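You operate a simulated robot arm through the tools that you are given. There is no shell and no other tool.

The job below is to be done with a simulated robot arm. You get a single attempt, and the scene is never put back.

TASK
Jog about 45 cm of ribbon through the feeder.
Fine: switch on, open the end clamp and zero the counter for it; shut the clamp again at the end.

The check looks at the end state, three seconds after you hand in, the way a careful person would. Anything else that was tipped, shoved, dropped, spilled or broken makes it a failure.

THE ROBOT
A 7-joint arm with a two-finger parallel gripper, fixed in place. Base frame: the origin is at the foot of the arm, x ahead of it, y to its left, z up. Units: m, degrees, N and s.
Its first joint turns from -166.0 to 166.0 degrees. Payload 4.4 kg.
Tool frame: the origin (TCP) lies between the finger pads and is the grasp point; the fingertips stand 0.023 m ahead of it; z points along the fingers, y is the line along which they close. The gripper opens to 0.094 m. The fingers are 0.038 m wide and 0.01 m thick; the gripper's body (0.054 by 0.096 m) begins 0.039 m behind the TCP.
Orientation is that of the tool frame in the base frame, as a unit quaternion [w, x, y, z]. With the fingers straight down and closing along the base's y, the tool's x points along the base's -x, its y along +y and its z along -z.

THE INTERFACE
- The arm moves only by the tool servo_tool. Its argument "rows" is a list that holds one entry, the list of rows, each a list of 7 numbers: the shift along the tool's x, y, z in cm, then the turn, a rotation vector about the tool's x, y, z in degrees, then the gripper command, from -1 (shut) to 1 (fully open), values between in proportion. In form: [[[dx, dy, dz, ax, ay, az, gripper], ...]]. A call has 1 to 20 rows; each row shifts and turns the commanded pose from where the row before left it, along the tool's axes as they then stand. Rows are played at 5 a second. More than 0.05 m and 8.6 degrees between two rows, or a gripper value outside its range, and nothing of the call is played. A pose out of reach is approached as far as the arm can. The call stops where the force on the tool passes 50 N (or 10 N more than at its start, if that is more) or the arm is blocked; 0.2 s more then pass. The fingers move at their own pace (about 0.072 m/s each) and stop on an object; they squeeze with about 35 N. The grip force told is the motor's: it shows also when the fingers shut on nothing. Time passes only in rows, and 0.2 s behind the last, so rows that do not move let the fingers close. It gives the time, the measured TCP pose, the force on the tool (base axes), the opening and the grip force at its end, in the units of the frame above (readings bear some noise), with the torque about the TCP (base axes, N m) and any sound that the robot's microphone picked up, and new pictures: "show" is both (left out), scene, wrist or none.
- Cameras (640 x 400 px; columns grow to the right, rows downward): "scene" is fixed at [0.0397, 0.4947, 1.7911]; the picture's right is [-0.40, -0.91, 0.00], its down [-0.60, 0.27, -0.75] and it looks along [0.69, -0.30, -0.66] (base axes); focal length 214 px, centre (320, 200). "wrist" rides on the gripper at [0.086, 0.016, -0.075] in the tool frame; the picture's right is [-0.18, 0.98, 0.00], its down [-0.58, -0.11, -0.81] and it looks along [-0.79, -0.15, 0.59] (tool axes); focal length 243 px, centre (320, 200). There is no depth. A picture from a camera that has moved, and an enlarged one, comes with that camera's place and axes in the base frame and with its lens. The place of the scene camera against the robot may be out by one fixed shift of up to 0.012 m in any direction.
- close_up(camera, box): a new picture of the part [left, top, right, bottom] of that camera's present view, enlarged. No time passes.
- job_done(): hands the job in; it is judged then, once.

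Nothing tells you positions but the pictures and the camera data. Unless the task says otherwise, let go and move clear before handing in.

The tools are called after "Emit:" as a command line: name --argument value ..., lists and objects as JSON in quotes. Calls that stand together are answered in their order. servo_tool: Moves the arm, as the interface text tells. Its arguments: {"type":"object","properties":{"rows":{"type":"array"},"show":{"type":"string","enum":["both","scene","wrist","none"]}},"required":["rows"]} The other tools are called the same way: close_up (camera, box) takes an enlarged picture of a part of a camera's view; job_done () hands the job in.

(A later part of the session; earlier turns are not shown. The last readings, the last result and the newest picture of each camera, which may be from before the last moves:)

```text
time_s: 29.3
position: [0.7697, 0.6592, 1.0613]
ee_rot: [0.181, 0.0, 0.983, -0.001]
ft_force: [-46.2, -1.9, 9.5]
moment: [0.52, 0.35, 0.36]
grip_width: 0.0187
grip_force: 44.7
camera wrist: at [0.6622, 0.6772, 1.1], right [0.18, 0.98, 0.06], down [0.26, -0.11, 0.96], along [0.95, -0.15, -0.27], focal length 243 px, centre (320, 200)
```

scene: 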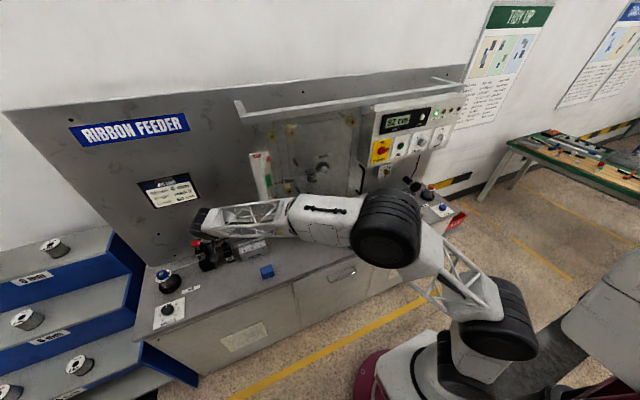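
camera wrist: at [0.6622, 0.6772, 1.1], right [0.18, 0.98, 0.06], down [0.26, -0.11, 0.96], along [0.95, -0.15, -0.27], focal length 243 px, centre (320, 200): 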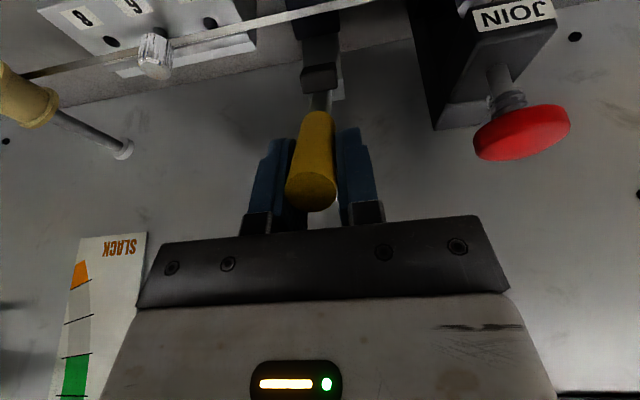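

The resistance has gone up to 46 N, so this looks like the lever's open stop. I release it and back away to see.

Emit:
servo_tool --rows '[[[0.3, 0, 0, 0, 0, 0, -1], [0, 0, 0, 0, 0, 0, 0.1], [0, 0, 0, 0, 0, 0, 0.1], [0, 0, -4, 0, 0, 0, 0.1], [0, 0, -4, 0, 0, 0, 0.1], [2, 0, -3, 0, 0, 0, 0.1], [4, 0, 0, 0, 0, 0, 0.1], [0, 0, 0, 0, 0, 0, 0.1]]]'

Emit:
close_up --camera "wrist" --box '[220, 0, 460, 150]'

Emit:
close_up --camera "scene" --box '[370, 90, 470, 160]'

```text
time_s: 31.1
position: [0.6725, 0.6631, 1.1431]
ee_rot: [0.182, 0.002, 0.983, 0.0]
ft_force: [0.3, 1.0, -0.1]
moment: [0.02, 0.01, 0.0]
grip_width: 0.0518
grip_force: 0.0
camera wrist: at [0.5646, 0.6791, 1.1825], right [0.18, 0.98, 0.07], down [0.25, -0.11, 0.96], along [0.95, -0.15, -0.27], focal length 243 px, centre (320, 200)
```

scene: 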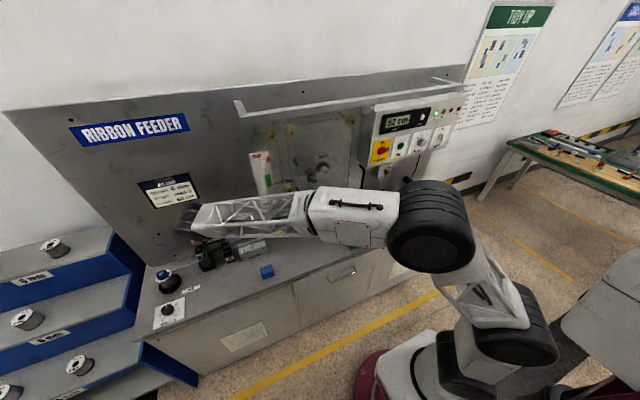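
wrist: 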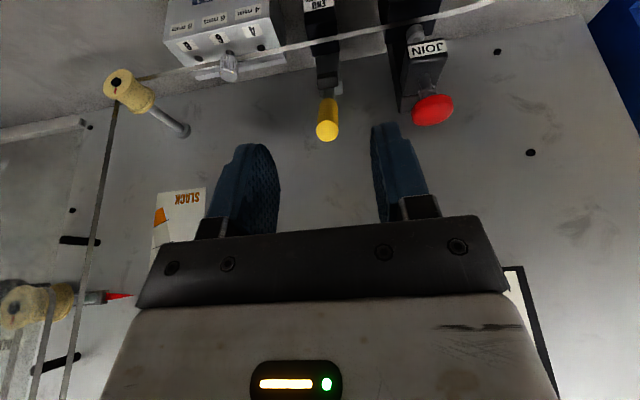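

```text
2.67 times, centred on (340, 75) of wrist
camera zoom: at [0.5646, 0.6791, 1.1825], right [0.18, 0.98, 0.07], down [0.25, -0.11, 0.96], along [0.95, -0.15, -0.27], focal length 647 px, centre (267, 533)
```

zoom: 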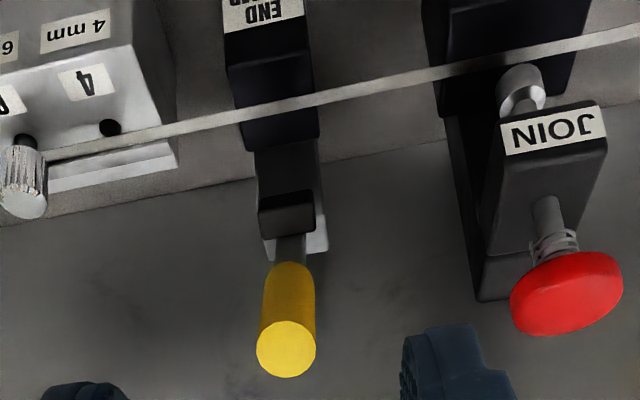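

```text
5.71 times, centred on (420, 125) of scene
camera zoom: at [0.0397, 0.4947, 1.7911], right [-0.4, -0.91, 0.0], down [-0.6, 0.27, -0.75], along [0.69, -0.3, -0.66], focal length 1226 px, centre (-251, 629)
```

zoom: 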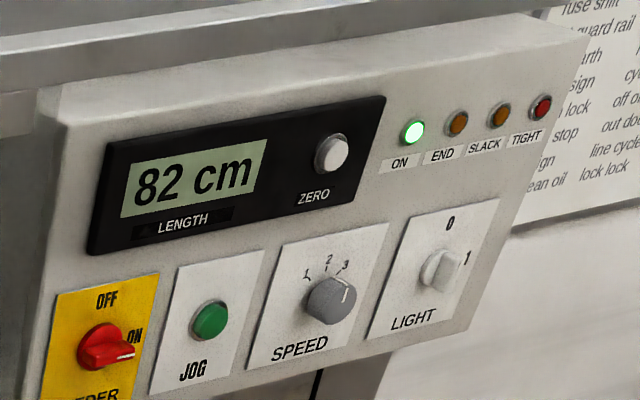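

The lever is up and the jaw is clear of the ribbon. The counter is unchanged at 82 and only the ON lamp is lit. Now I return to the panel for ZERO, with the tool horizontal and fingers closed.

Emit:
servo_tool --rows '[[[1.73, 0, -3.88, 0, 0, 0, 0], [1.73, 0, -3.88, 0, 0, 0, 0], [1.73, 0, -3.88, 0, 0, 0, 0], [1.73, 0, -3.88, 0, 0, 0, 0], [1.73, 0, -3.88, 0, 0, 0, -1], [0, -4, 0, 0, -7.67, 0, -1], [0, -4, 0, 0, -7.67, 0, -1], [0, -4, 0, 0, -7.67, 0, -1], [0, -4, 0, 0, -7.67, 0, -1], [0, -4, 0, 0, -7.67, 0, -1], [0, -4, 0, 0, -7.67, 0, -1], [0, -4, 0, 0, -7.67, 0, -1], [0, -4, 0, 0, -7.67, 0, -1], [0, -4, 0, 0, -7.67, 0, -1], [0, 0, 0, 0, 0, 0, -1]]]' --show "none"

Emit:
servo_tool --rows '[[[-0.79, -4.03, 0, 0, 0, 0, -1], [-0.79, -4.03, 0, 0, 0, 0, -1], [-0.79, -4.03, 0, 0, 0, 0, -1], [-0.79, -4.03, 0, 0, 0, 0, -1], [-0.79, -4.03, 0, 0, 0, 0, -1], [-0.79, -4.03, 0, 0, 0, 0, -1], [-0.79, -4.03, 0, 0, 0, 0, -1], [-0.79, -4.03, 0, 0, 0, 0, -1], [-0.79, -4.03, 0, 0, 0, 0, -1], [-0.79, -4.03, 0, 0, 0, 0, -1], [-0.79, -4.03, 0, 0, 0, 0, -1], [-0.79, -4.03, 0, 0, 0, 0, -1], [-0.79, -4.03, 0, 0, 0, 0, -1], [-0.79, -4.03, 0, 0, 0, 0, -1], [-0.79, -4.03, 0, 0, 0, 0, -1], [-0.79, -4.03, 0, 0, 0, 0, -1], [0, 0, 0, 0, 0, 0, -1]]]'

```text
time_s: 34.3
position: [0.5221, 0.3018, 1.2923]
ee_rot: [0.707, 0.001, 0.707, -0.001]
ft_force: [-0.8, -0.6, -0.9]
moment: [-0.03, -0.01, 0.03]
grip_width: 0.0001
grip_force: 35.0
```

```text
time_s: 37.6
position: [0.4822, -0.1907, 1.5123]
ee_rot: [0.751, -0.089, 0.655, 0.007]
ft_force: [0.1, -0.6, 0.1]
moment: [-0.02, 0.0, 0.02]
grip_width: 0.0
grip_force: 34.9
stopped in row 16: the arm was blocked; the commanded pose is now the measured one
camera wrist: at [0.4181, -0.1945, 1.4154], right [-0.15, 0.99, 0.06], down [-0.86, -0.16, 0.48], along [0.49, 0.02, 0.87], focal length 243 px, centre (320, 200)
```

scene: 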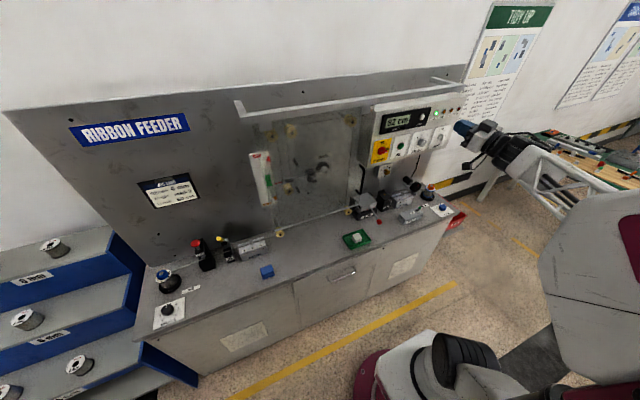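
wrist: 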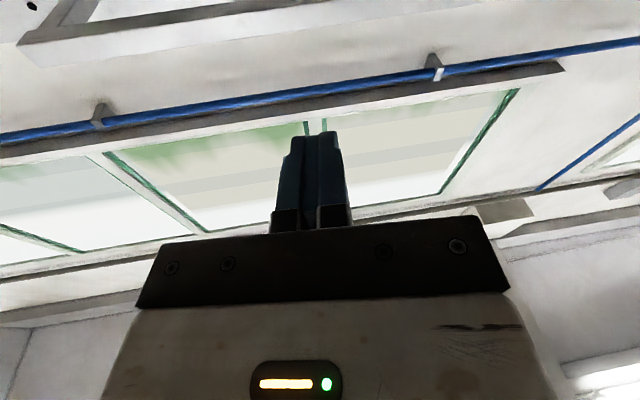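

The arm came up against a kinematic limit by being too far folded back, with no contact (zero force). I move forward and restore the tool's orientation.

Emit:
servo_tool --rows '[[[0, 0, 4, 0, 0, 0, -1], [0, 0, 4, 0, 0, 0, -1], [0, 0, 0, 3.9, 3.9, 3.33, -1], [0, 0, 0, 3.9, 3.9, 3.33, -1], [0, 0, 0, 0, 0, 0, -1]]]'

```text
time_s: 38.8
position: [0.5601, -0.1829, 1.5244]
ee_rot: [0.708, 0.001, 0.706, -0.002]
ft_force: [-0.8, -0.3, -1.1]
moment: [-0.04, -0.03, 0.02]
grip_width: 0.0
grip_force: 35.1
camera wrist: at [0.4846, -0.1652, 1.4384], right [0.0, 0.98, 0.18], down [-0.81, -0.1, 0.58], along [0.59, -0.15, 0.79], focal length 243 px, centre (320, 200)
```

scene: 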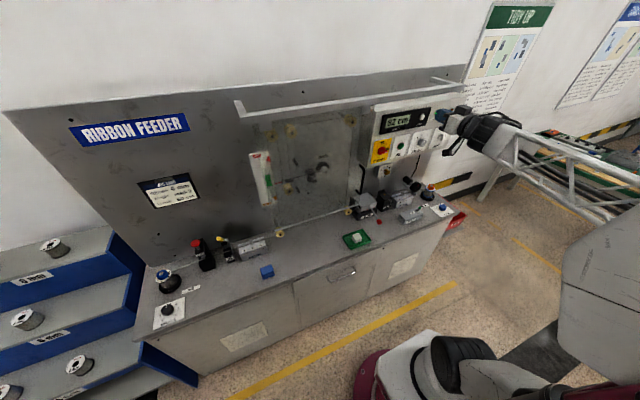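
wrist: 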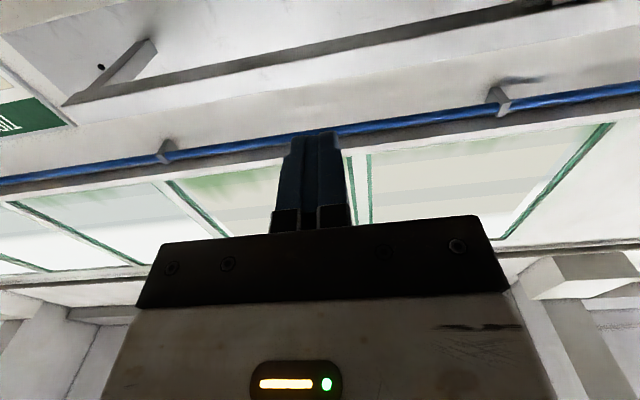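

Emit:
servo_tool --rows '[[[2.08, -3.18, 1, 0, 0, 0, -1], [2.08, -3.18, 1, 0, 0, 0, -1], [2.08, -3.18, 1, 0, 0, 0, -1], [2.08, -3.18, 1, 0, 0, 0, -1], [2.08, -3.18, 1, 0, 0, 0, -1], [0, 0, 0, 0, 0, 0, -1]]]'

Emit:
close_up --camera "wrist" --box '[260, 0, 420, 100]'

```text
time_s: 40.4
position: [0.6102, -0.3161, 1.4346]
ee_rot: [0.714, -0.015, 0.7, 0.003]
ft_force: [-0.3, -0.4, 0.1]
moment: [0.0, 0.0, 0.0]
grip_width: 0.0001
grip_force: 34.7
stopped in row 6: the arm was blocked; the commanded pose is now the measured one
camera wrist: at [0.5362, -0.3033, 1.347], right [-0.03, 0.99, 0.17], down [-0.81, -0.12, 0.57], along [0.58, -0.12, 0.81], focal length 243 px, centre (320, 200)
```

scene: 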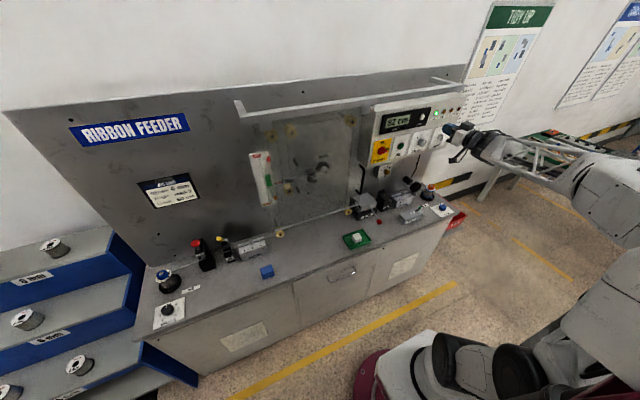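
wrist: 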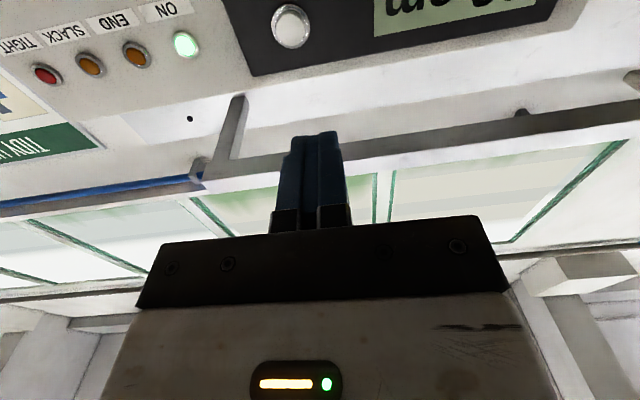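

```text
4.00 times, centred on (340, 50) of wrist
camera zoom: at [0.5362, -0.3033, 1.347], right [-0.03, 0.99, 0.17], down [-0.81, -0.12, 0.57], along [0.58, -0.12, 0.81], focal length 970 px, centre (240, 800)
```

zoom: 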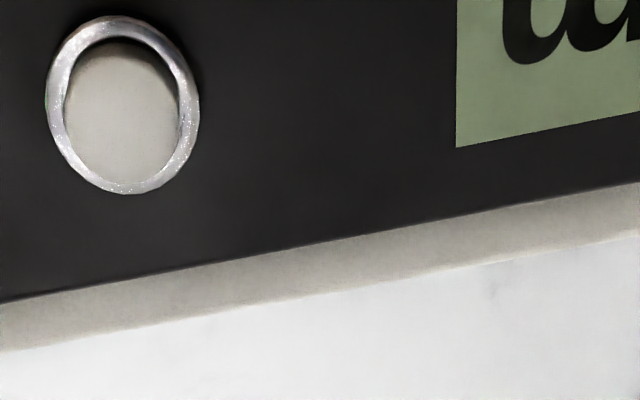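

ZERO triangulates to (0.773, -0.334, 1.425). The arm hit the same folded limit again, so I go forward first, then fix the orientation and alignment.

Emit:
servo_tool --rows '[[[0, 0, 3, 0, 0, 0, -1], [0, 0, 3, 0, 0, 0, -1], [0.5, -0.9, 1.5, 0.73, 0.57, 0.49, -1], [0.5, -0.9, 1.5, 0.73, 0.56, 0.48, -1], [0, 0, 0, 0, 0, 0, -1]]]'

```text
time_s: 41.6
position: [0.6995, -0.3347, 1.428]
ee_rot: [0.707, 0.002, 0.707, 0.0]
ft_force: [0.8, 0.1, 0.6]
moment: [-0.01, 0.01, -0.01]
grip_width: 0.0
grip_force: 34.9
camera wrist: at [0.6244, -0.3184, 1.3406], right [0.0, 0.98, 0.19], down [-0.81, -0.11, 0.58], along [0.59, -0.15, 0.79], focal length 243 px, centre (320, 200)
```

scene: 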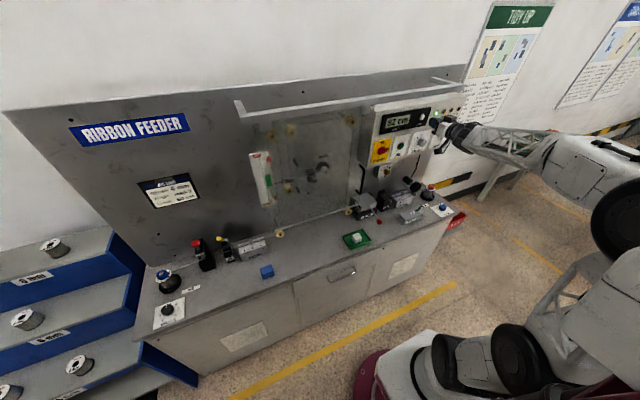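
wrist: 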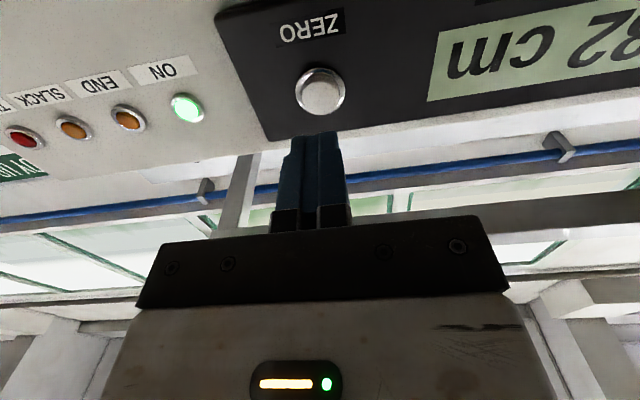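

ZERO is straight ahead of the closed fingertips. I advance to just off it.

Emit:
servo_tool --rows '[[[0.25, 0, 2.2, 0, 0, 0, -1], [0, 0, 2.2, 0, 0, 0, -1], [0, 0, 0.2, 0, 0, 0, -1], [0, 0, 0, 0, 0, 0, -1]]]'

```text
time_s: 42.6
position: [0.7456, -0.3343, 1.4233]
ee_rot: [0.707, 0.001, 0.707, -0.001]
ft_force: [-1.7, -0.8, 1.1]
moment: [0.02, -0.03, 0.03]
grip_width: 0.0001
grip_force: 35.0
camera wrist: at [0.6702, -0.318, 1.338], right [0.0, 0.98, 0.19], down [-0.81, -0.11, 0.58], along [0.59, -0.15, 0.79], focal length 243 px, centre (320, 200)
```

scene: 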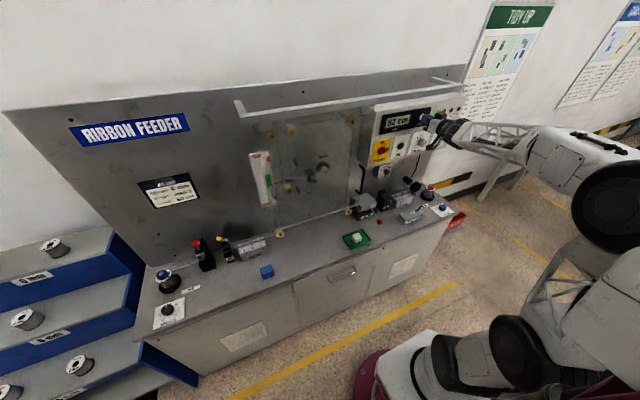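
wrist: 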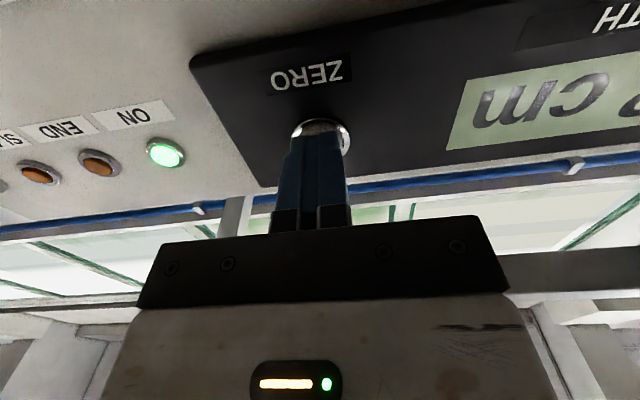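

The fingertips line up with the button. I press in small steps.

Emit:
servo_tool --rows '[[[0, 0, 0.3, 0, 0, 0, -1], [0, 0, 0.3, 0, 0, 0, -1]]]' --show "wrist"

Emit:
close_up --camera "scene" --box '[370, 90, 470, 160]'

```text
time_s: 43.2
position: [0.7509, -0.3356, 1.4243]
ee_rot: [0.707, 0.001, 0.707, 0.0]
ft_force: [-20.4, 2.7, -5.2]
moment: [-0.07, 0.02, 0.08]
grip_width: 0.0
grip_force: 34.6
heard: click
camera wrist: at [0.6751, -0.3179, 1.338], right [0.0, 0.98, 0.19], down [-0.81, -0.11, 0.58], along [0.59, -0.15, 0.79], focal length 243 px, centre (320, 200)
```

wrist: 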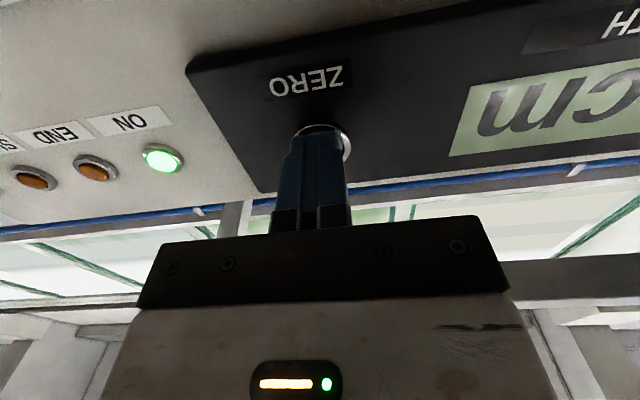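

```text
5.71 times, centred on (420, 125) of scene
camera zoom: at [0.0397, 0.4947, 1.7911], right [-0.4, -0.91, 0.0], down [-0.6, 0.27, -0.75], along [0.69, -0.3, -0.66], focal length 1226 px, centre (-251, 629)
```

zoom: 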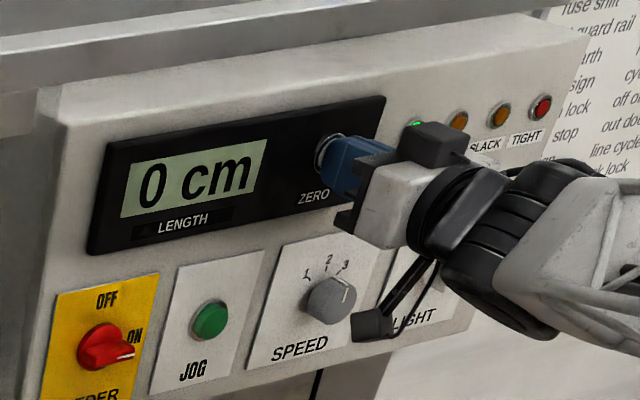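

The counter reads 0. I back off and move over to JOG at about (0.778, -0.259, 1.289).

Emit:
servo_tool --rows '[[[0, 0, -3, 0, 0, 0, -1], [0, 0, -3, 0, 0, 0, -1], [3.38, 1.91, 0, 0, 0, 0, -1], [3.38, 1.91, 0, 0, 0, 0, -1], [3.38, 1.91, 0, 0, 0, 0, -1], [3.38, 1.91, 0, 0, 0, 0, -1], [0, 0, 2, 0, 0, 0, -1], [0, 0, 2, 0, 0, 0, -1], [0, 0, 0, 0, 0, 0, -1]]]'

```text
time_s: 45.2
position: [0.7321, -0.2584, 1.2897]
ee_rot: [0.708, 0.001, 0.707, 0.0]
ft_force: [-0.2, -0.3, 0.2]
moment: [0.0, -0.01, 0.02]
grip_width: 0.0001
grip_force: 35.2
camera wrist: at [0.6564, -0.2405, 1.2034], right [0.0, 0.98, 0.19], down [-0.81, -0.11, 0.58], along [0.59, -0.15, 0.79], focal length 243 px, centre (320, 200)
```

scene: 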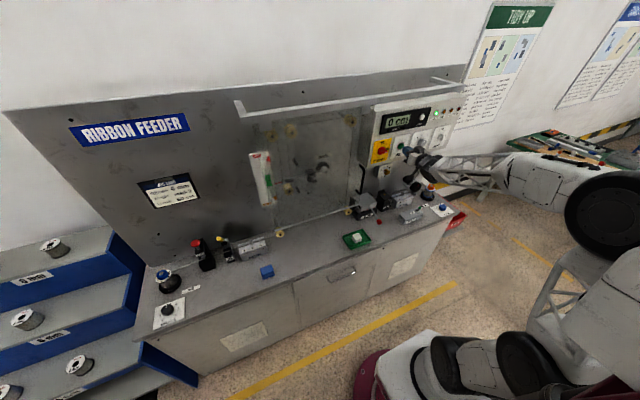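
wrist: 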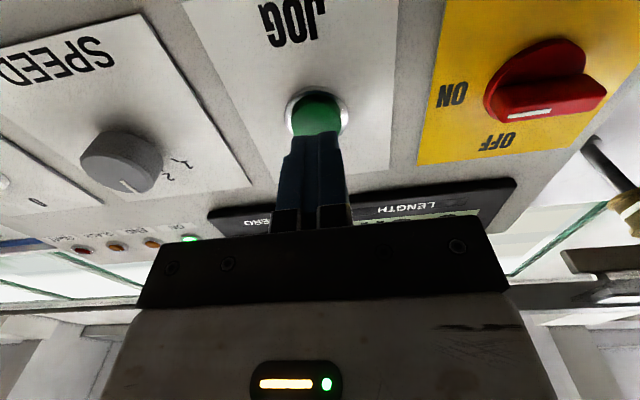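

JOG is lined up. I go to just off it and give one short press to learn the feed rate.

Emit:
servo_tool --rows '[[[0, 0, 1.7, 0, 0, 0, -1], [0, 0, 0, 0, 0, 0, -1], [0, 0, 0.4, 0, 0, 0, -1], [0, 0, 0.4, 0, 0, 0, -1], [0, 0, -0.8, 0, 0, 0, -1]]]' --show "scene"

Emit:
close_up --camera "scene" --box '[370, 90, 470, 160]'

```text
time_s: 46.4
position: [0.7483, -0.2587, 1.2883]
ee_rot: [0.707, 0.001, 0.707, 0.0]
ft_force: [-0.4, 0.1, -0.1]
moment: [-0.03, 0.0, -0.02]
grip_width: 0.0
grip_force: 35.0
heard: click
```

scene: 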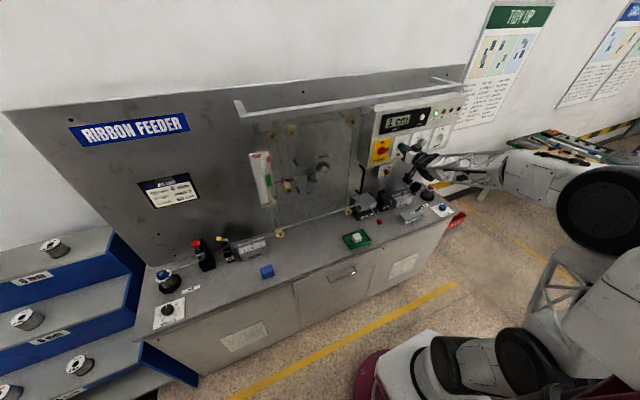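

```text
5.71 times, centred on (420, 125) of scene
camera zoom: at [0.0397, 0.4947, 1.7911], right [-0.4, -0.91, 0.0], down [-0.6, 0.27, -0.75], along [0.69, -0.3, -0.66], focal length 1226 px, centre (-251, 629)
```

zoom: 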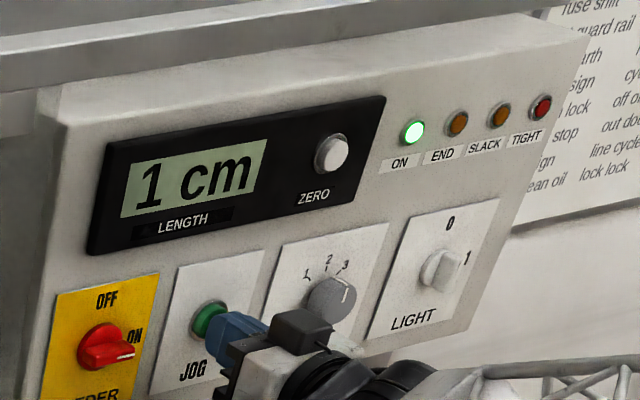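

A short press fed 1 cm and no warning lamps lit. I press for about 1 s more to get the rate.

Emit:
servo_tool --rows '[[[0, 0, 0.8, 0, 0, 0, -1], [0, 0, 0, 0, 0, 0, -1], [0, 0, 0, 0, 0, 0, -1], [0, 0, 0, 0, 0, 0, -1], [0, 0, 0, 0, 0, 0, -1], [0, 0, -0.8, 0, 0, 0, -1]]]' --show "scene"

Emit:
close_up --camera "scene" --box '[370, 90, 470, 160]'

Emit:
close_up --camera "scene" --box '[230, 120, 450, 250]'

```text
time_s: 47.8
position: [0.7478, -0.2588, 1.2898]
ee_rot: [0.707, 0.001, 0.707, 0.0]
ft_force: [-0.3, 0.6, -0.6]
moment: [-0.02, 0.01, 0.02]
grip_width: 0.0
grip_force: 35.2
heard: click
```

scene: 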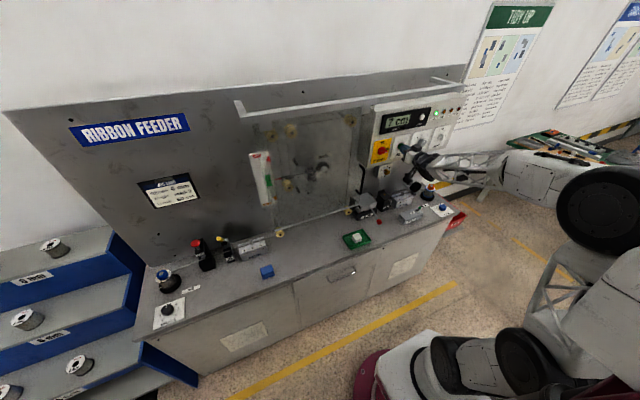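

```text
5.71 times, centred on (420, 125) of scene
camera zoom: at [0.0397, 0.4947, 1.7911], right [-0.4, -0.91, 0.0], down [-0.6, 0.27, -0.75], along [0.69, -0.3, -0.66], focal length 1226 px, centre (-251, 629)
```

zoom: 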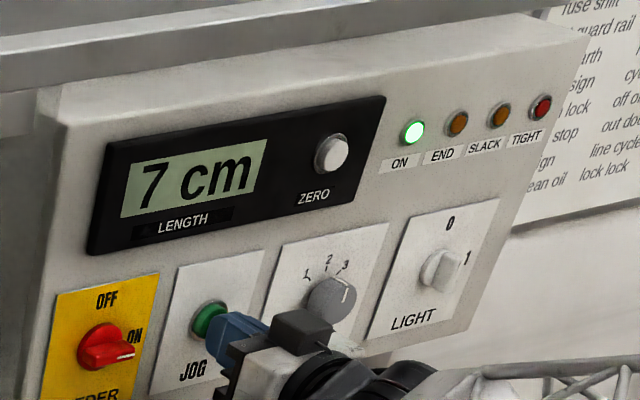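

```text
2.91 times, centred on (340, 185) of scene
camera zoom: at [0.0397, 0.4947, 1.7911], right [-0.4, -0.91, 0.0], down [-0.6, 0.27, -0.75], along [0.69, -0.3, -0.66], focal length 624 px, centre (262, 244)
```

zoom: 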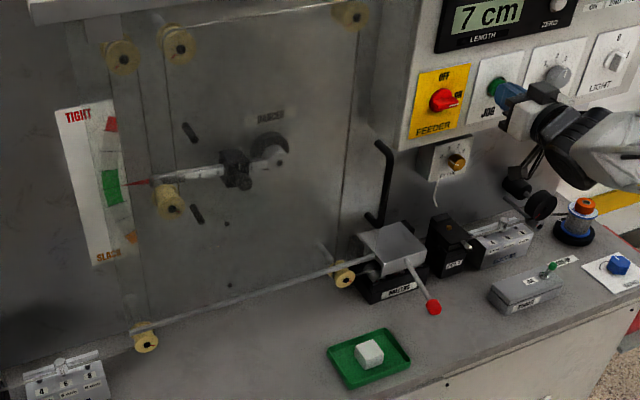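

That was about 6 cm in about 1 s, and the dancer stays in the green. I do a longer burst and check again.

Emit:
servo_tool --rows '[[[0, 0, 0.8, 0, 0, 0, -1], [0, 0, 0, 0, 0, 0, -1], [0, 0, 0, 0, 0, 0, -1], [0, 0, 0, 0, 0, 0, -1], [0, 0, 0, 0, 0, 0, -1], [0, 0, 0, 0, 0, 0, -1], [0, 0, 0, 0, 0, 0, -1], [0, 0, 0, 0, 0, 0, -1], [0, 0, 0, 0, 0, 0, -1], [0, 0, 0, 0, 0, 0, -1], [0, 0, 0, 0, 0, 0, -1], [0, 0, 0, 0, 0, 0, -1], [0, 0, 0, 0, 0, 0, -1], [0, 0, -0.8, 0, 0, 0, -1]]]' --show "none"

Emit:
close_up --camera "scene" --box '[230, 90, 470, 250]'

Emit:
close_up --camera "scene" --box '[370, 90, 470, 160]'

```text
time_s: 50.8
position: [0.7492, -0.2579, 1.2887]
ee_rot: [0.708, 0.002, 0.707, 0.0]
ft_force: [0.4, 0.4, -0.6]
moment: [0.02, 0.01, -0.01]
grip_width: 0.0001
grip_force: 35.1
heard: click
```

```text
2.50 times, centred on (350, 170) of scene
camera zoom: at [0.0397, 0.4947, 1.7911], right [-0.4, -0.91, 0.0], down [-0.6, 0.27, -0.75], along [0.69, -0.3, -0.66], focal length 536 px, centre (245, 275)
```

zoom: 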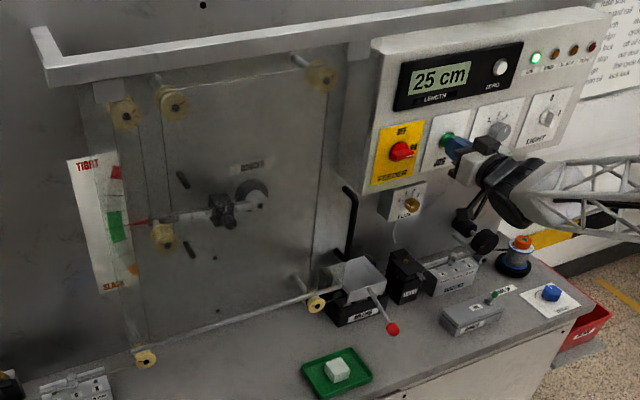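

```text
5.71 times, centred on (420, 125) of scene
camera zoom: at [0.0397, 0.4947, 1.7911], right [-0.4, -0.91, 0.0], down [-0.6, 0.27, -0.75], along [0.69, -0.3, -0.66], focal length 1226 px, centre (-251, 629)
```

zoom: 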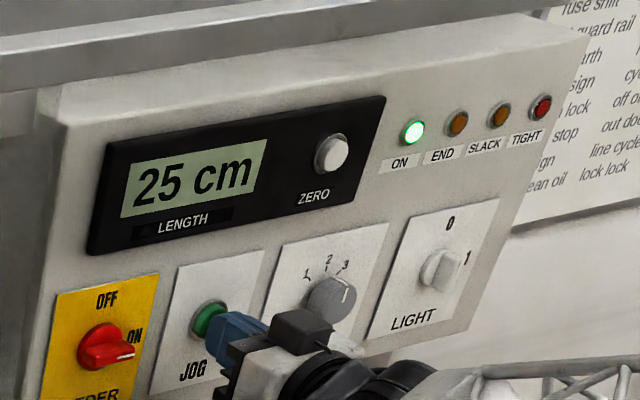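

Now 25 cm, with 12 hold-rows giving 18 cm. I need 20 more, so I use 13 hold-rows.

Emit:
servo_tool --rows '[[[0, 0, 0.8, 0, 0, 0, -1], [0, 0, 0, 0, 0, 0, -1], [0, 0, 0, 0, 0, 0, -1], [0, 0, 0, 0, 0, 0, -1], [0, 0, 0, 0, 0, 0, -1], [0, 0, 0, 0, 0, 0, -1], [0, 0, 0, 0, 0, 0, -1], [0, 0, 0, 0, 0, 0, -1], [0, 0, 0, 0, 0, 0, -1], [0, 0, 0, 0, 0, 0, -1], [0, 0, 0, 0, 0, 0, -1], [0, 0, 0, 0, 0, 0, -1], [0, 0, 0, 0, 0, 0, -1], [0, 0, 0, 0, 0, 0, -1], [0, 0, -0.8, 0, 0, 0, -1]]]' --show "none"

Emit:
close_up --camera "scene" --box '[370, 90, 470, 160]'

```text
time_s: 54.0
position: [0.7481, -0.2585, 1.2889]
ee_rot: [0.707, 0.002, 0.707, 0.0]
ft_force: [-0.4, 0.0, -0.4]
moment: [0.02, -0.04, -0.01]
grip_width: 0.0
grip_force: 34.8
heard: click
```

```text
5.71 times, centred on (420, 125) of scene
camera zoom: at [0.0397, 0.4947, 1.7911], right [-0.4, -0.91, 0.0], down [-0.6, 0.27, -0.75], along [0.69, -0.3, -0.66], focal length 1226 px, centre (-251, 629)
```

zoom: 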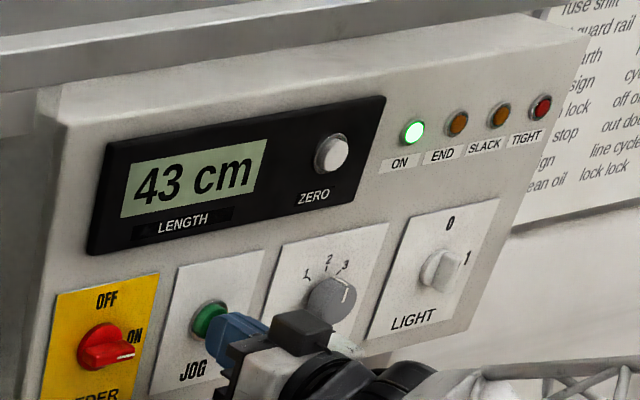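

43 cm now; I give one short press for about 2 cm more.

Emit:
servo_tool --rows '[[[0, 0, 0.8, 0, 0, 0, -1], [0, 0, 0, 0, 0, 0, -1], [0, 0, -0.8, 0, 0, 0, -1], [0, 0, 0, 0, 0, 0, -1]]]' --show "none"

Emit:
close_up --camera "scene" --box '[370, 90, 470, 160]'

```text
time_s: 55.0
position: [0.7476, -0.2595, 1.2888]
ee_rot: [0.707, 0.002, 0.707, 0.0]
ft_force: [0.6, -0.1, 0.4]
moment: [-0.01, 0.02, 0.01]
grip_width: 0.0002
grip_force: 34.7
heard: click
```

```text
5.71 times, centred on (420, 125) of scene
camera zoom: at [0.0397, 0.4947, 1.7911], right [-0.4, -0.91, 0.0], down [-0.6, 0.27, -0.75], along [0.69, -0.3, -0.66], focal length 1226 px, centre (-251, 629)
```

zoom: 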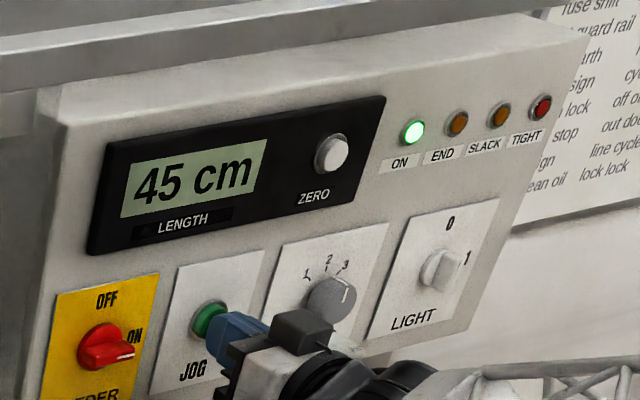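

The counter reads 45 cm with only ON lit. I back off and return to the end clamp to shut it.

Emit:
servo_tool --rows '[[[0, 0, -4.6, 0, 0, 0, -1], [0, 0, -4.6, 0, 0, 0, -1], [0, 0, -4.6, 0, 0, 0, -1], [0, 4, -0.3, 0, 0, 0, -1], [0, 4, -0.3, 0, 0, 0, -1], [0, 4, -0.3, 0, 0, 0, -1], [0, 4, -0.3, 0, 0, 0, -1], [0, 4, -0.3, 0, 0, 0, -1], [0, 4, -0.3, 0, 0, 0, -1], [0, 4, -0.3, 0, 0, 0, -1], [0, 4, -0.3, 0, 0, 0, -1], [0, 4, -0.3, 0, 0, 0, -1], [0, 4, -0.3, 0, 0, 0, -1], [0, 4, -0.3, 0, 0, 0, -1], [0, 4, -0.3, 0, 0, 0, -1], [0, 4, -0.3, 0, 0, 0, -1], [0, 4, -0.3, 0, 0, 0, -1]]]' --show "none"

Emit:
servo_tool --rows '[[[0, 4, 0, 0, 7.67, 0, 0.1], [0, 4, 0, 0, 7.67, 0, 0.1], [0, 4, 0, 0, 7.67, 0, 0.1], [0, 4, 0, 0, 7.67, 0, 0.1], [0, 4, 0, 0, 7.67, 0, 0.1], [0, 4, 0, 0, 7.67, 0, 0.1], [0, 4, 0, 0, 7.67, 0, 0.1], [0, 4, 0, 0, 7.67, 0, 0.1], [0, 4, 0, 0, 7.67, 0, 0.1], [0, 0, 0, 0, 0, 0, 0.1]]]'

```text
time_s: 58.6
position: [0.5697, 0.3013, 1.2902]
ee_rot: [0.707, 0.001, 0.707, -0.001]
ft_force: [-0.7, -0.6, 0.0]
moment: [0.02, -0.03, -0.02]
grip_width: 0.0
grip_force: 34.9
```

```text
time_s: 60.8
position: [0.5706, 0.6623, 1.291]
ee_rot: [0.182, 0.001, 0.983, 0.002]
ft_force: [-0.4, 0.4, -0.3]
moment: [0.01, 0.0, -0.01]
grip_width: 0.0516
grip_force: 0.0
camera wrist: at [0.462, 0.6794, 1.33], right [0.17, 0.98, 0.07], down [0.26, -0.11, 0.96], along [0.95, -0.15, -0.27], focal length 243 px, centre (320, 200)
```

scene: 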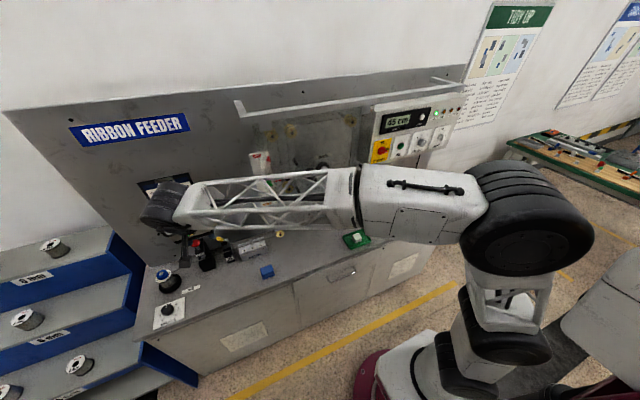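
wrist: 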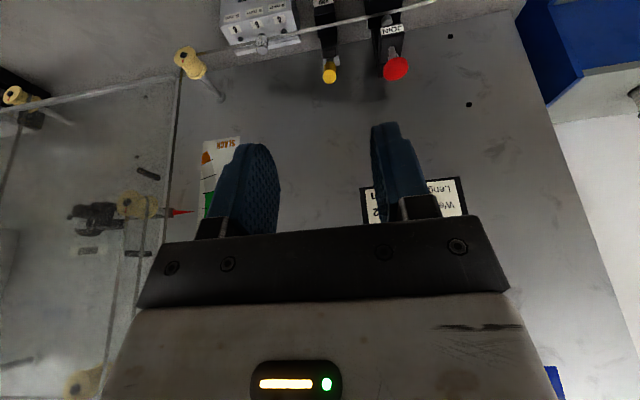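

The handle tip is at about (0.739, 0.661, 1.076), lever at about 58°. I come in along the handle with the fingers either side.

Emit:
servo_tool --rows '[[[-1.4, 0, 3.38, 0, 0, 0, 0.1], [-1.4, 0, 3.38, 0, 0, 0, 0.1], [-1.4, 0, 3.38, 0, 0, 0, 0.1], [-1.4, 0, 3.38, 0, 0, 0, 0.1], [-1.4, 0, 3.38, 0, 0, 0, 0.1], [-1.4, 0, 3.38, 0, 0, 0, 0.1], [0, 0, 0, 0, 0, 0, 0.1]]]' --show "wrist"

```text
time_s: 62.4
position: [0.7226, 0.6622, 1.1316]
ee_rot: [0.182, 0.001, 0.983, 0.0]
ft_force: [-0.5, 0.3, 0.3]
moment: [-0.03, -0.03, 0.02]
grip_width: 0.0517
grip_force: 0.0
camera wrist: at [0.6144, 0.6792, 1.1702], right [0.17, 0.98, 0.07], down [0.25, -0.11, 0.96], along [0.95, -0.15, -0.27], focal length 243 px, centre (320, 200)
```

wrist: 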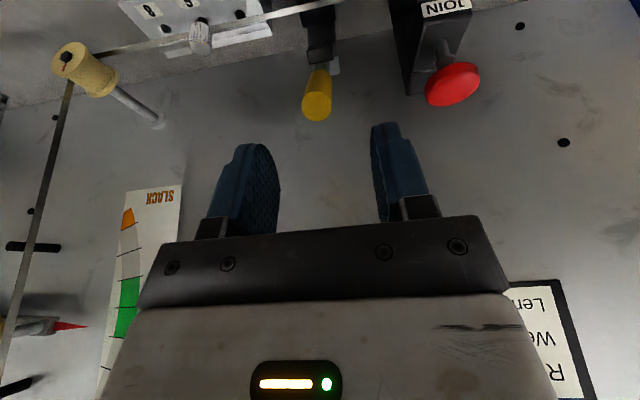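

Emit:
servo_tool --rows '[[[0, 0, 4, 0, 0, 0, 0.1], [0, 0, 3.8, 0, 0, 0, 0.1], [0, 0, 0, 0, 0, 0, 0.1], [0, 0, 0, 0, 0, 0, -0.4], [0, 0, 0, 0, 0, 0, -1], [0, 0, 0, 0, 0, 0, -1]]]' --show "wrist"

```text
time_s: 63.8
position: [0.7509, 0.6598, 1.0586]
ee_rot: [0.181, 0.001, 0.983, -0.001]
ft_force: [-9.5, -14.6, 4.5]
moment: [0.39, -0.29, 0.24]
grip_width: 0.0189
grip_force: 45.1
stopped in row 6: the force on the tool passed its limit at 53 N (the readings are from after the stop); the commanded pose is now the measured one
camera wrist: at [0.6424, 0.6773, 1.0974], right [0.18, 0.98, 0.06], down [0.25, -0.11, 0.96], along [0.95, -0.15, -0.27], focal length 243 px, centre (320, 200)
```

wrist: 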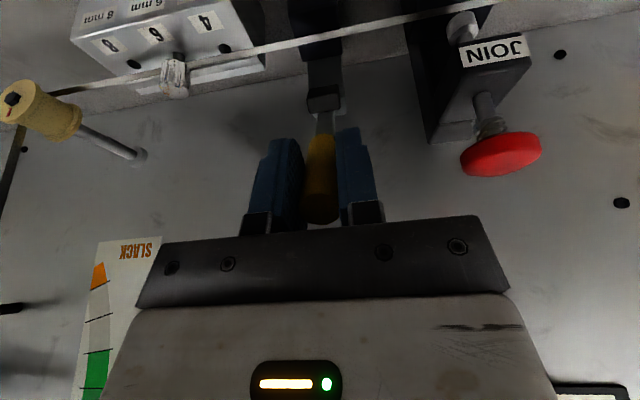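

Gripped again. I bring the lever down along the reverse arc in small steps.

Emit:
servo_tool --rows '[[[0.83, 0, 0.18, 0, -2, 0, -1], [0.83, 0, 0.21, 0, -2, 0, -1], [0.82, 0, 0.23, 0, -2, 0, -1], [0.81, 0, 0.26, 0, -2, 0, -1], [0.8, 0, 0.29, 0, -2, 0, -1]]]' --show "wrist"

```text
time_s: 65.0
position: [0.7188, 0.6603, 1.0291]
ee_rot: [0.267, 0.002, 0.964, -0.001]
ft_force: [27.6, -23.2, -11.7]
moment: [0.62, -1.03, 0.53]
grip_width: 0.0187
grip_force: 45.0
camera wrist: at [0.6055, 0.6774, 1.0492], right [0.16, 0.98, 0.09], down [0.08, -0.11, 0.99], along [0.98, -0.15, -0.1], focal length 243 px, centre (320, 200)
```

wrist: 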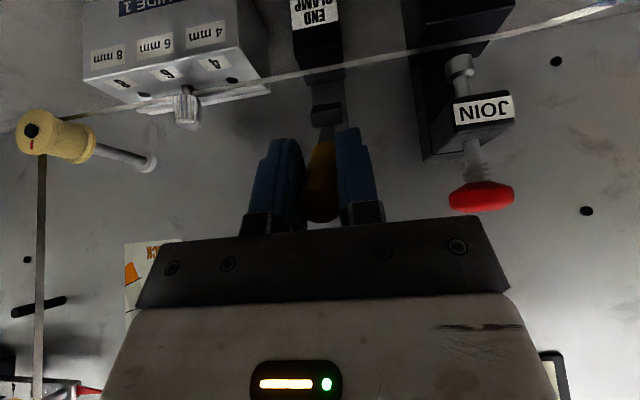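

Emit:
servo_tool --rows '[[[0.76, -0.08, 0.42, 0, -2, 0, -1], [0.78, 0, 0.35, 0, -2, 0, -1], [0.77, 0, 0.37, 0, -2, 0, -1], [0.75, 0, 0.4, 0, -2, 0, -1], [0.74, 0, 0.43, 0, -2, 0, -1]]]' --show "wrist"

```text
time_s: 66.2
position: [0.6983, 0.6593, 0.9913]
ee_rot: [0.35, 0.002, 0.937, -0.001]
ft_force: [-10.3, -35.8, 13.4]
moment: [0.36, -1.38, 0.31]
grip_width: 0.0188
grip_force: 44.8
camera wrist: at [0.5834, 0.6773, 0.9928], right [0.14, 0.98, 0.12], down [-0.09, -0.11, 0.99], along [0.99, -0.15, 0.07], focal length 243 px, centre (320, 200)
```

wrist: 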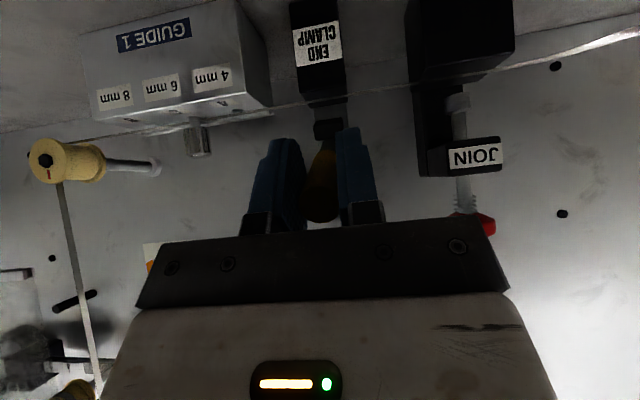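

The side load is 36 N, so I shift slightly toward -y and continue down.

Emit:
servo_tool --rows '[[[0, -0.12, 0, 0, 0, 0, -1], [0.72, 0, 0.45, 0, -2, 0, -1], [0.71, 0, 0.48, 0, -2, 0, -1]]]' --show "wrist"

```text
time_s: 67.0
position: [0.6936, 0.6595, 0.9751]
ee_rot: [0.384, 0.001, 0.924, -0.002]
ft_force: [-13.1, 1.2, 10.4]
moment: [0.04, -1.22, 0.44]
grip_width: 0.0188
grip_force: 45.4
camera wrist: at [0.5789, 0.677, 0.9678], right [0.13, 0.98, 0.13], down [-0.16, -0.11, 0.98], along [0.98, -0.15, 0.14], focal length 243 px, centre (320, 200)
```

wrist: 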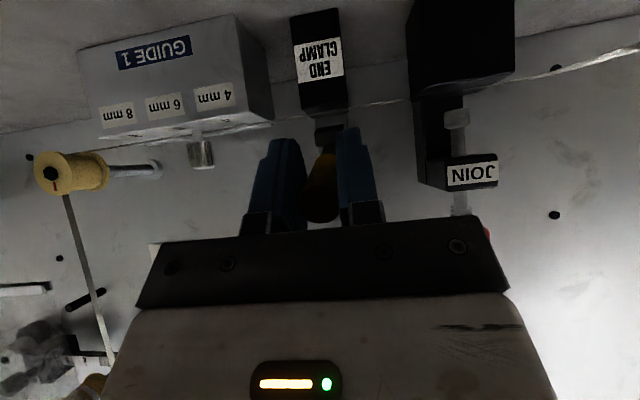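

Emit:
servo_tool --rows '[[[0.69, 0, 0.5, 0, -2, 0, -1], [0.67, 0, 0.53, 0, -2, 0, -1], [0.65, 0, 0.55, 0, -2, 0, -1]]]' --show "wrist"

```text
time_s: 67.8
position: [0.6925, 0.6597, 0.9498]
ee_rot: [0.43, 0.001, 0.903, -0.001]
ft_force: [-24.4, 26.2, 8.1]
moment: [-0.15, -1.17, 0.47]
grip_width: 0.0189
grip_force: 44.9
camera wrist: at [0.5778, 0.677, 0.9302], right [0.12, 0.98, 0.14], down [-0.26, -0.11, 0.96], along [0.96, -0.15, 0.24], focal length 243 px, centre (320, 200)
```

wrist: 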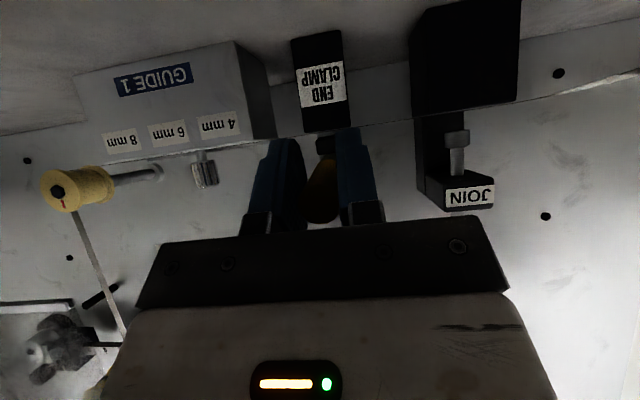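

Emit:
servo_tool --rows '[[[0.31, 0.06, 0.25, 0, 0, 0, -1], [0.31, 0, 0.25, 0, 0, 0, -1]]]' --show "wrist"

Emit:
close_up --camera "wrist" --box '[240, 90, 400, 230]'

```text
time_s: 68.4
position: [0.6921, 0.6598, 0.9431]
ee_rot: [0.43, 0.001, 0.903, 0.0]
ft_force: [-21.0, 34.0, 9.6]
moment: [-0.08, -1.48, 0.61]
grip_width: 0.0188
grip_force: 45.4
camera wrist: at [0.5784, 0.6771, 0.9228], right [0.12, 0.98, 0.14], down [-0.26, -0.11, 0.96], along [0.96, -0.15, 0.24], focal length 243 px, centre (320, 200)
```

wrist: 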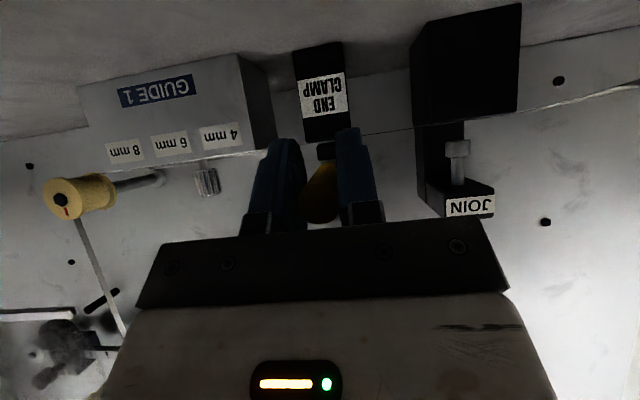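

```text
2.86 times, centred on (320, 160) of wrist
camera zoom: at [0.5784, 0.6771, 0.9228], right [0.12, 0.98, 0.14], down [-0.26, -0.11, 0.96], along [0.96, -0.15, 0.24], focal length 693 px, centre (320, 314)
```

zoom: 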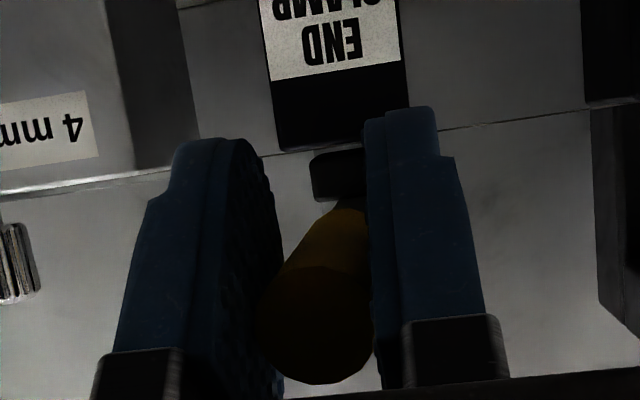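

The lever is nearly down, but the pads may be slipping on the handle. I release, back off, and look at where it rests.

Emit:
servo_tool --rows '[[[0, 0, 0, 0, 0, 0, 0.1], [0, 0, 0, 0, 0, 0, 0.1], [0, 0, -4, 0, 0, 0, 0.1], [0, 0, -4, 0, 0, 0, 0.1], [-3, 0, -2, 0, 0, 0, 0.1], [-3, 0, -2, 0, 0, 0, 0.1], [0, 0, 0, 0, 0, 0, 0.1]]]'

Emit:
close_up --camera "wrist" --box '[220, 0, 460, 150]'

```text
time_s: 70.0
position: [0.6366, 0.6578, 1.0662]
ee_rot: [0.43, 0.002, 0.903, -0.002]
ft_force: [-0.7, -0.4, -0.2]
moment: [0.04, 0.0, 0.02]
grip_width: 0.0518
grip_force: 0.1
camera wrist: at [0.5234, 0.6756, 1.0455], right [0.12, 0.98, 0.14], down [-0.26, -0.11, 0.96], along [0.96, -0.15, 0.24], focal length 243 px, centre (320, 200)
```

scene: 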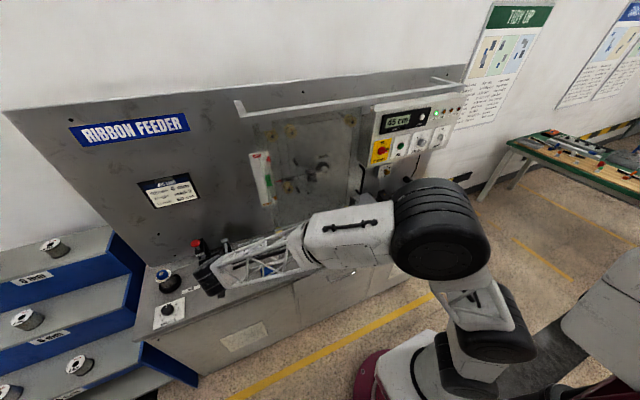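
wrist: 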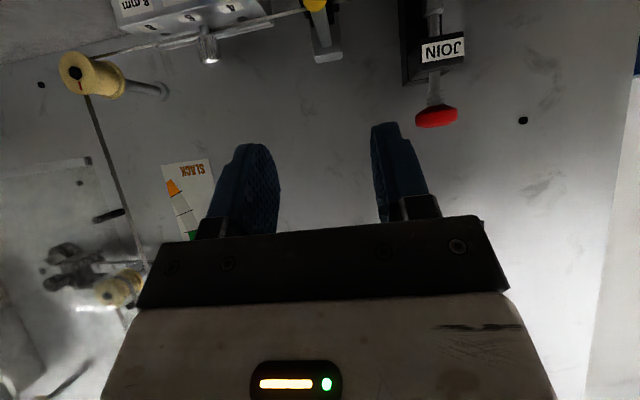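

```text
2.67 times, centred on (340, 75) of wrist
camera zoom: at [0.5234, 0.6756, 1.0455], right [0.12, 0.98, 0.14], down [-0.26, -0.11, 0.96], along [0.96, -0.15, 0.24], focal length 647 px, centre (267, 533)
```

zoom: 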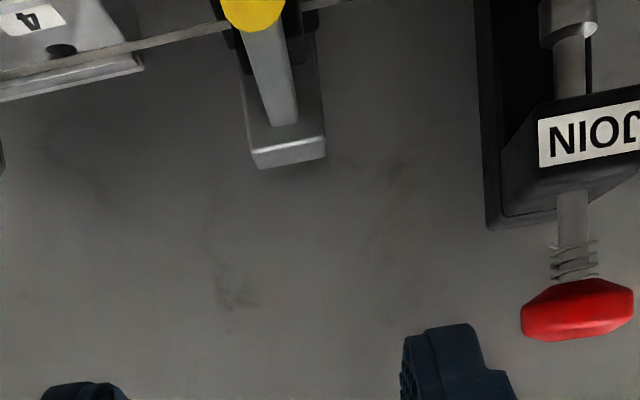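

I pitch the tool down and rise so the camera sees the lever fully.

Emit:
servo_tool --rows '[[[0, 0, -2, 0, 7.5, 0, -1], [0, 0, -2, 0, 7.5, 0, -1], [0, 0, -2, 0, 7.5, 0, -1], [0, 0, -2, 0, 7.5, 0, -1], [0, -3, 0, 0, 7, 0, -1], [0, -3, 0, 0, 7, 0, -1], [0, -3, 0, 0, 7, 0, -1], [0, 0, 0, 0, 0, 0, -1]]]'

Emit:
close_up --camera "wrist" --box '[300, 0, 540, 150]'

```text
time_s: 71.8
position: [0.5864, 0.6391, 1.1258]
ee_rot: [0.142, 0.001, 0.99, -0.001]
ft_force: [0.3, -0.2, -0.2]
moment: [0.01, -0.01, -0.01]
grip_width: 0.0002
grip_force: 34.7
out of reach, approached as far as the arm can: row 5, 6, 7
camera wrist: at [0.4814, 0.6566, 1.1735], right [0.18, 0.98, 0.05], down [0.33, -0.11, 0.94], along [0.93, -0.15, -0.35], focal length 243 px, centre (320, 200)
```

scene: 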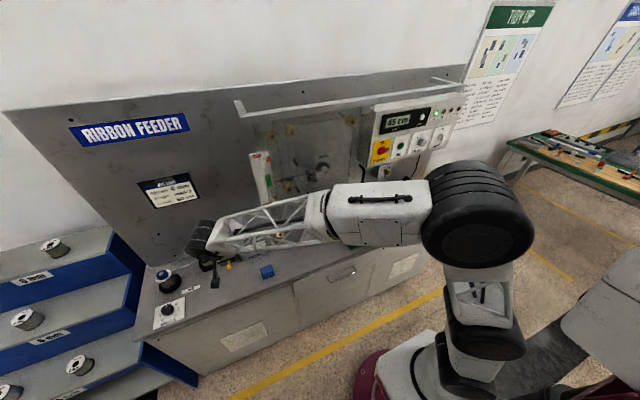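
wrist: 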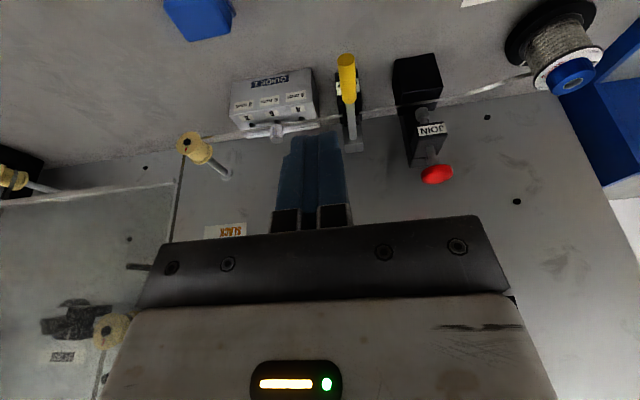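

```text
2.67 times, centred on (420, 75) of wrist
camera zoom: at [0.4814, 0.6566, 1.1735], right [0.18, 0.98, 0.05], down [0.33, -0.11, 0.94], along [0.93, -0.15, -0.35], focal length 647 px, centre (53, 533)
```

zoom: 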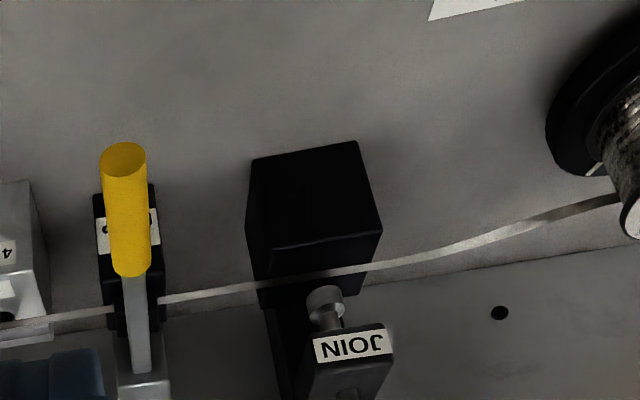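

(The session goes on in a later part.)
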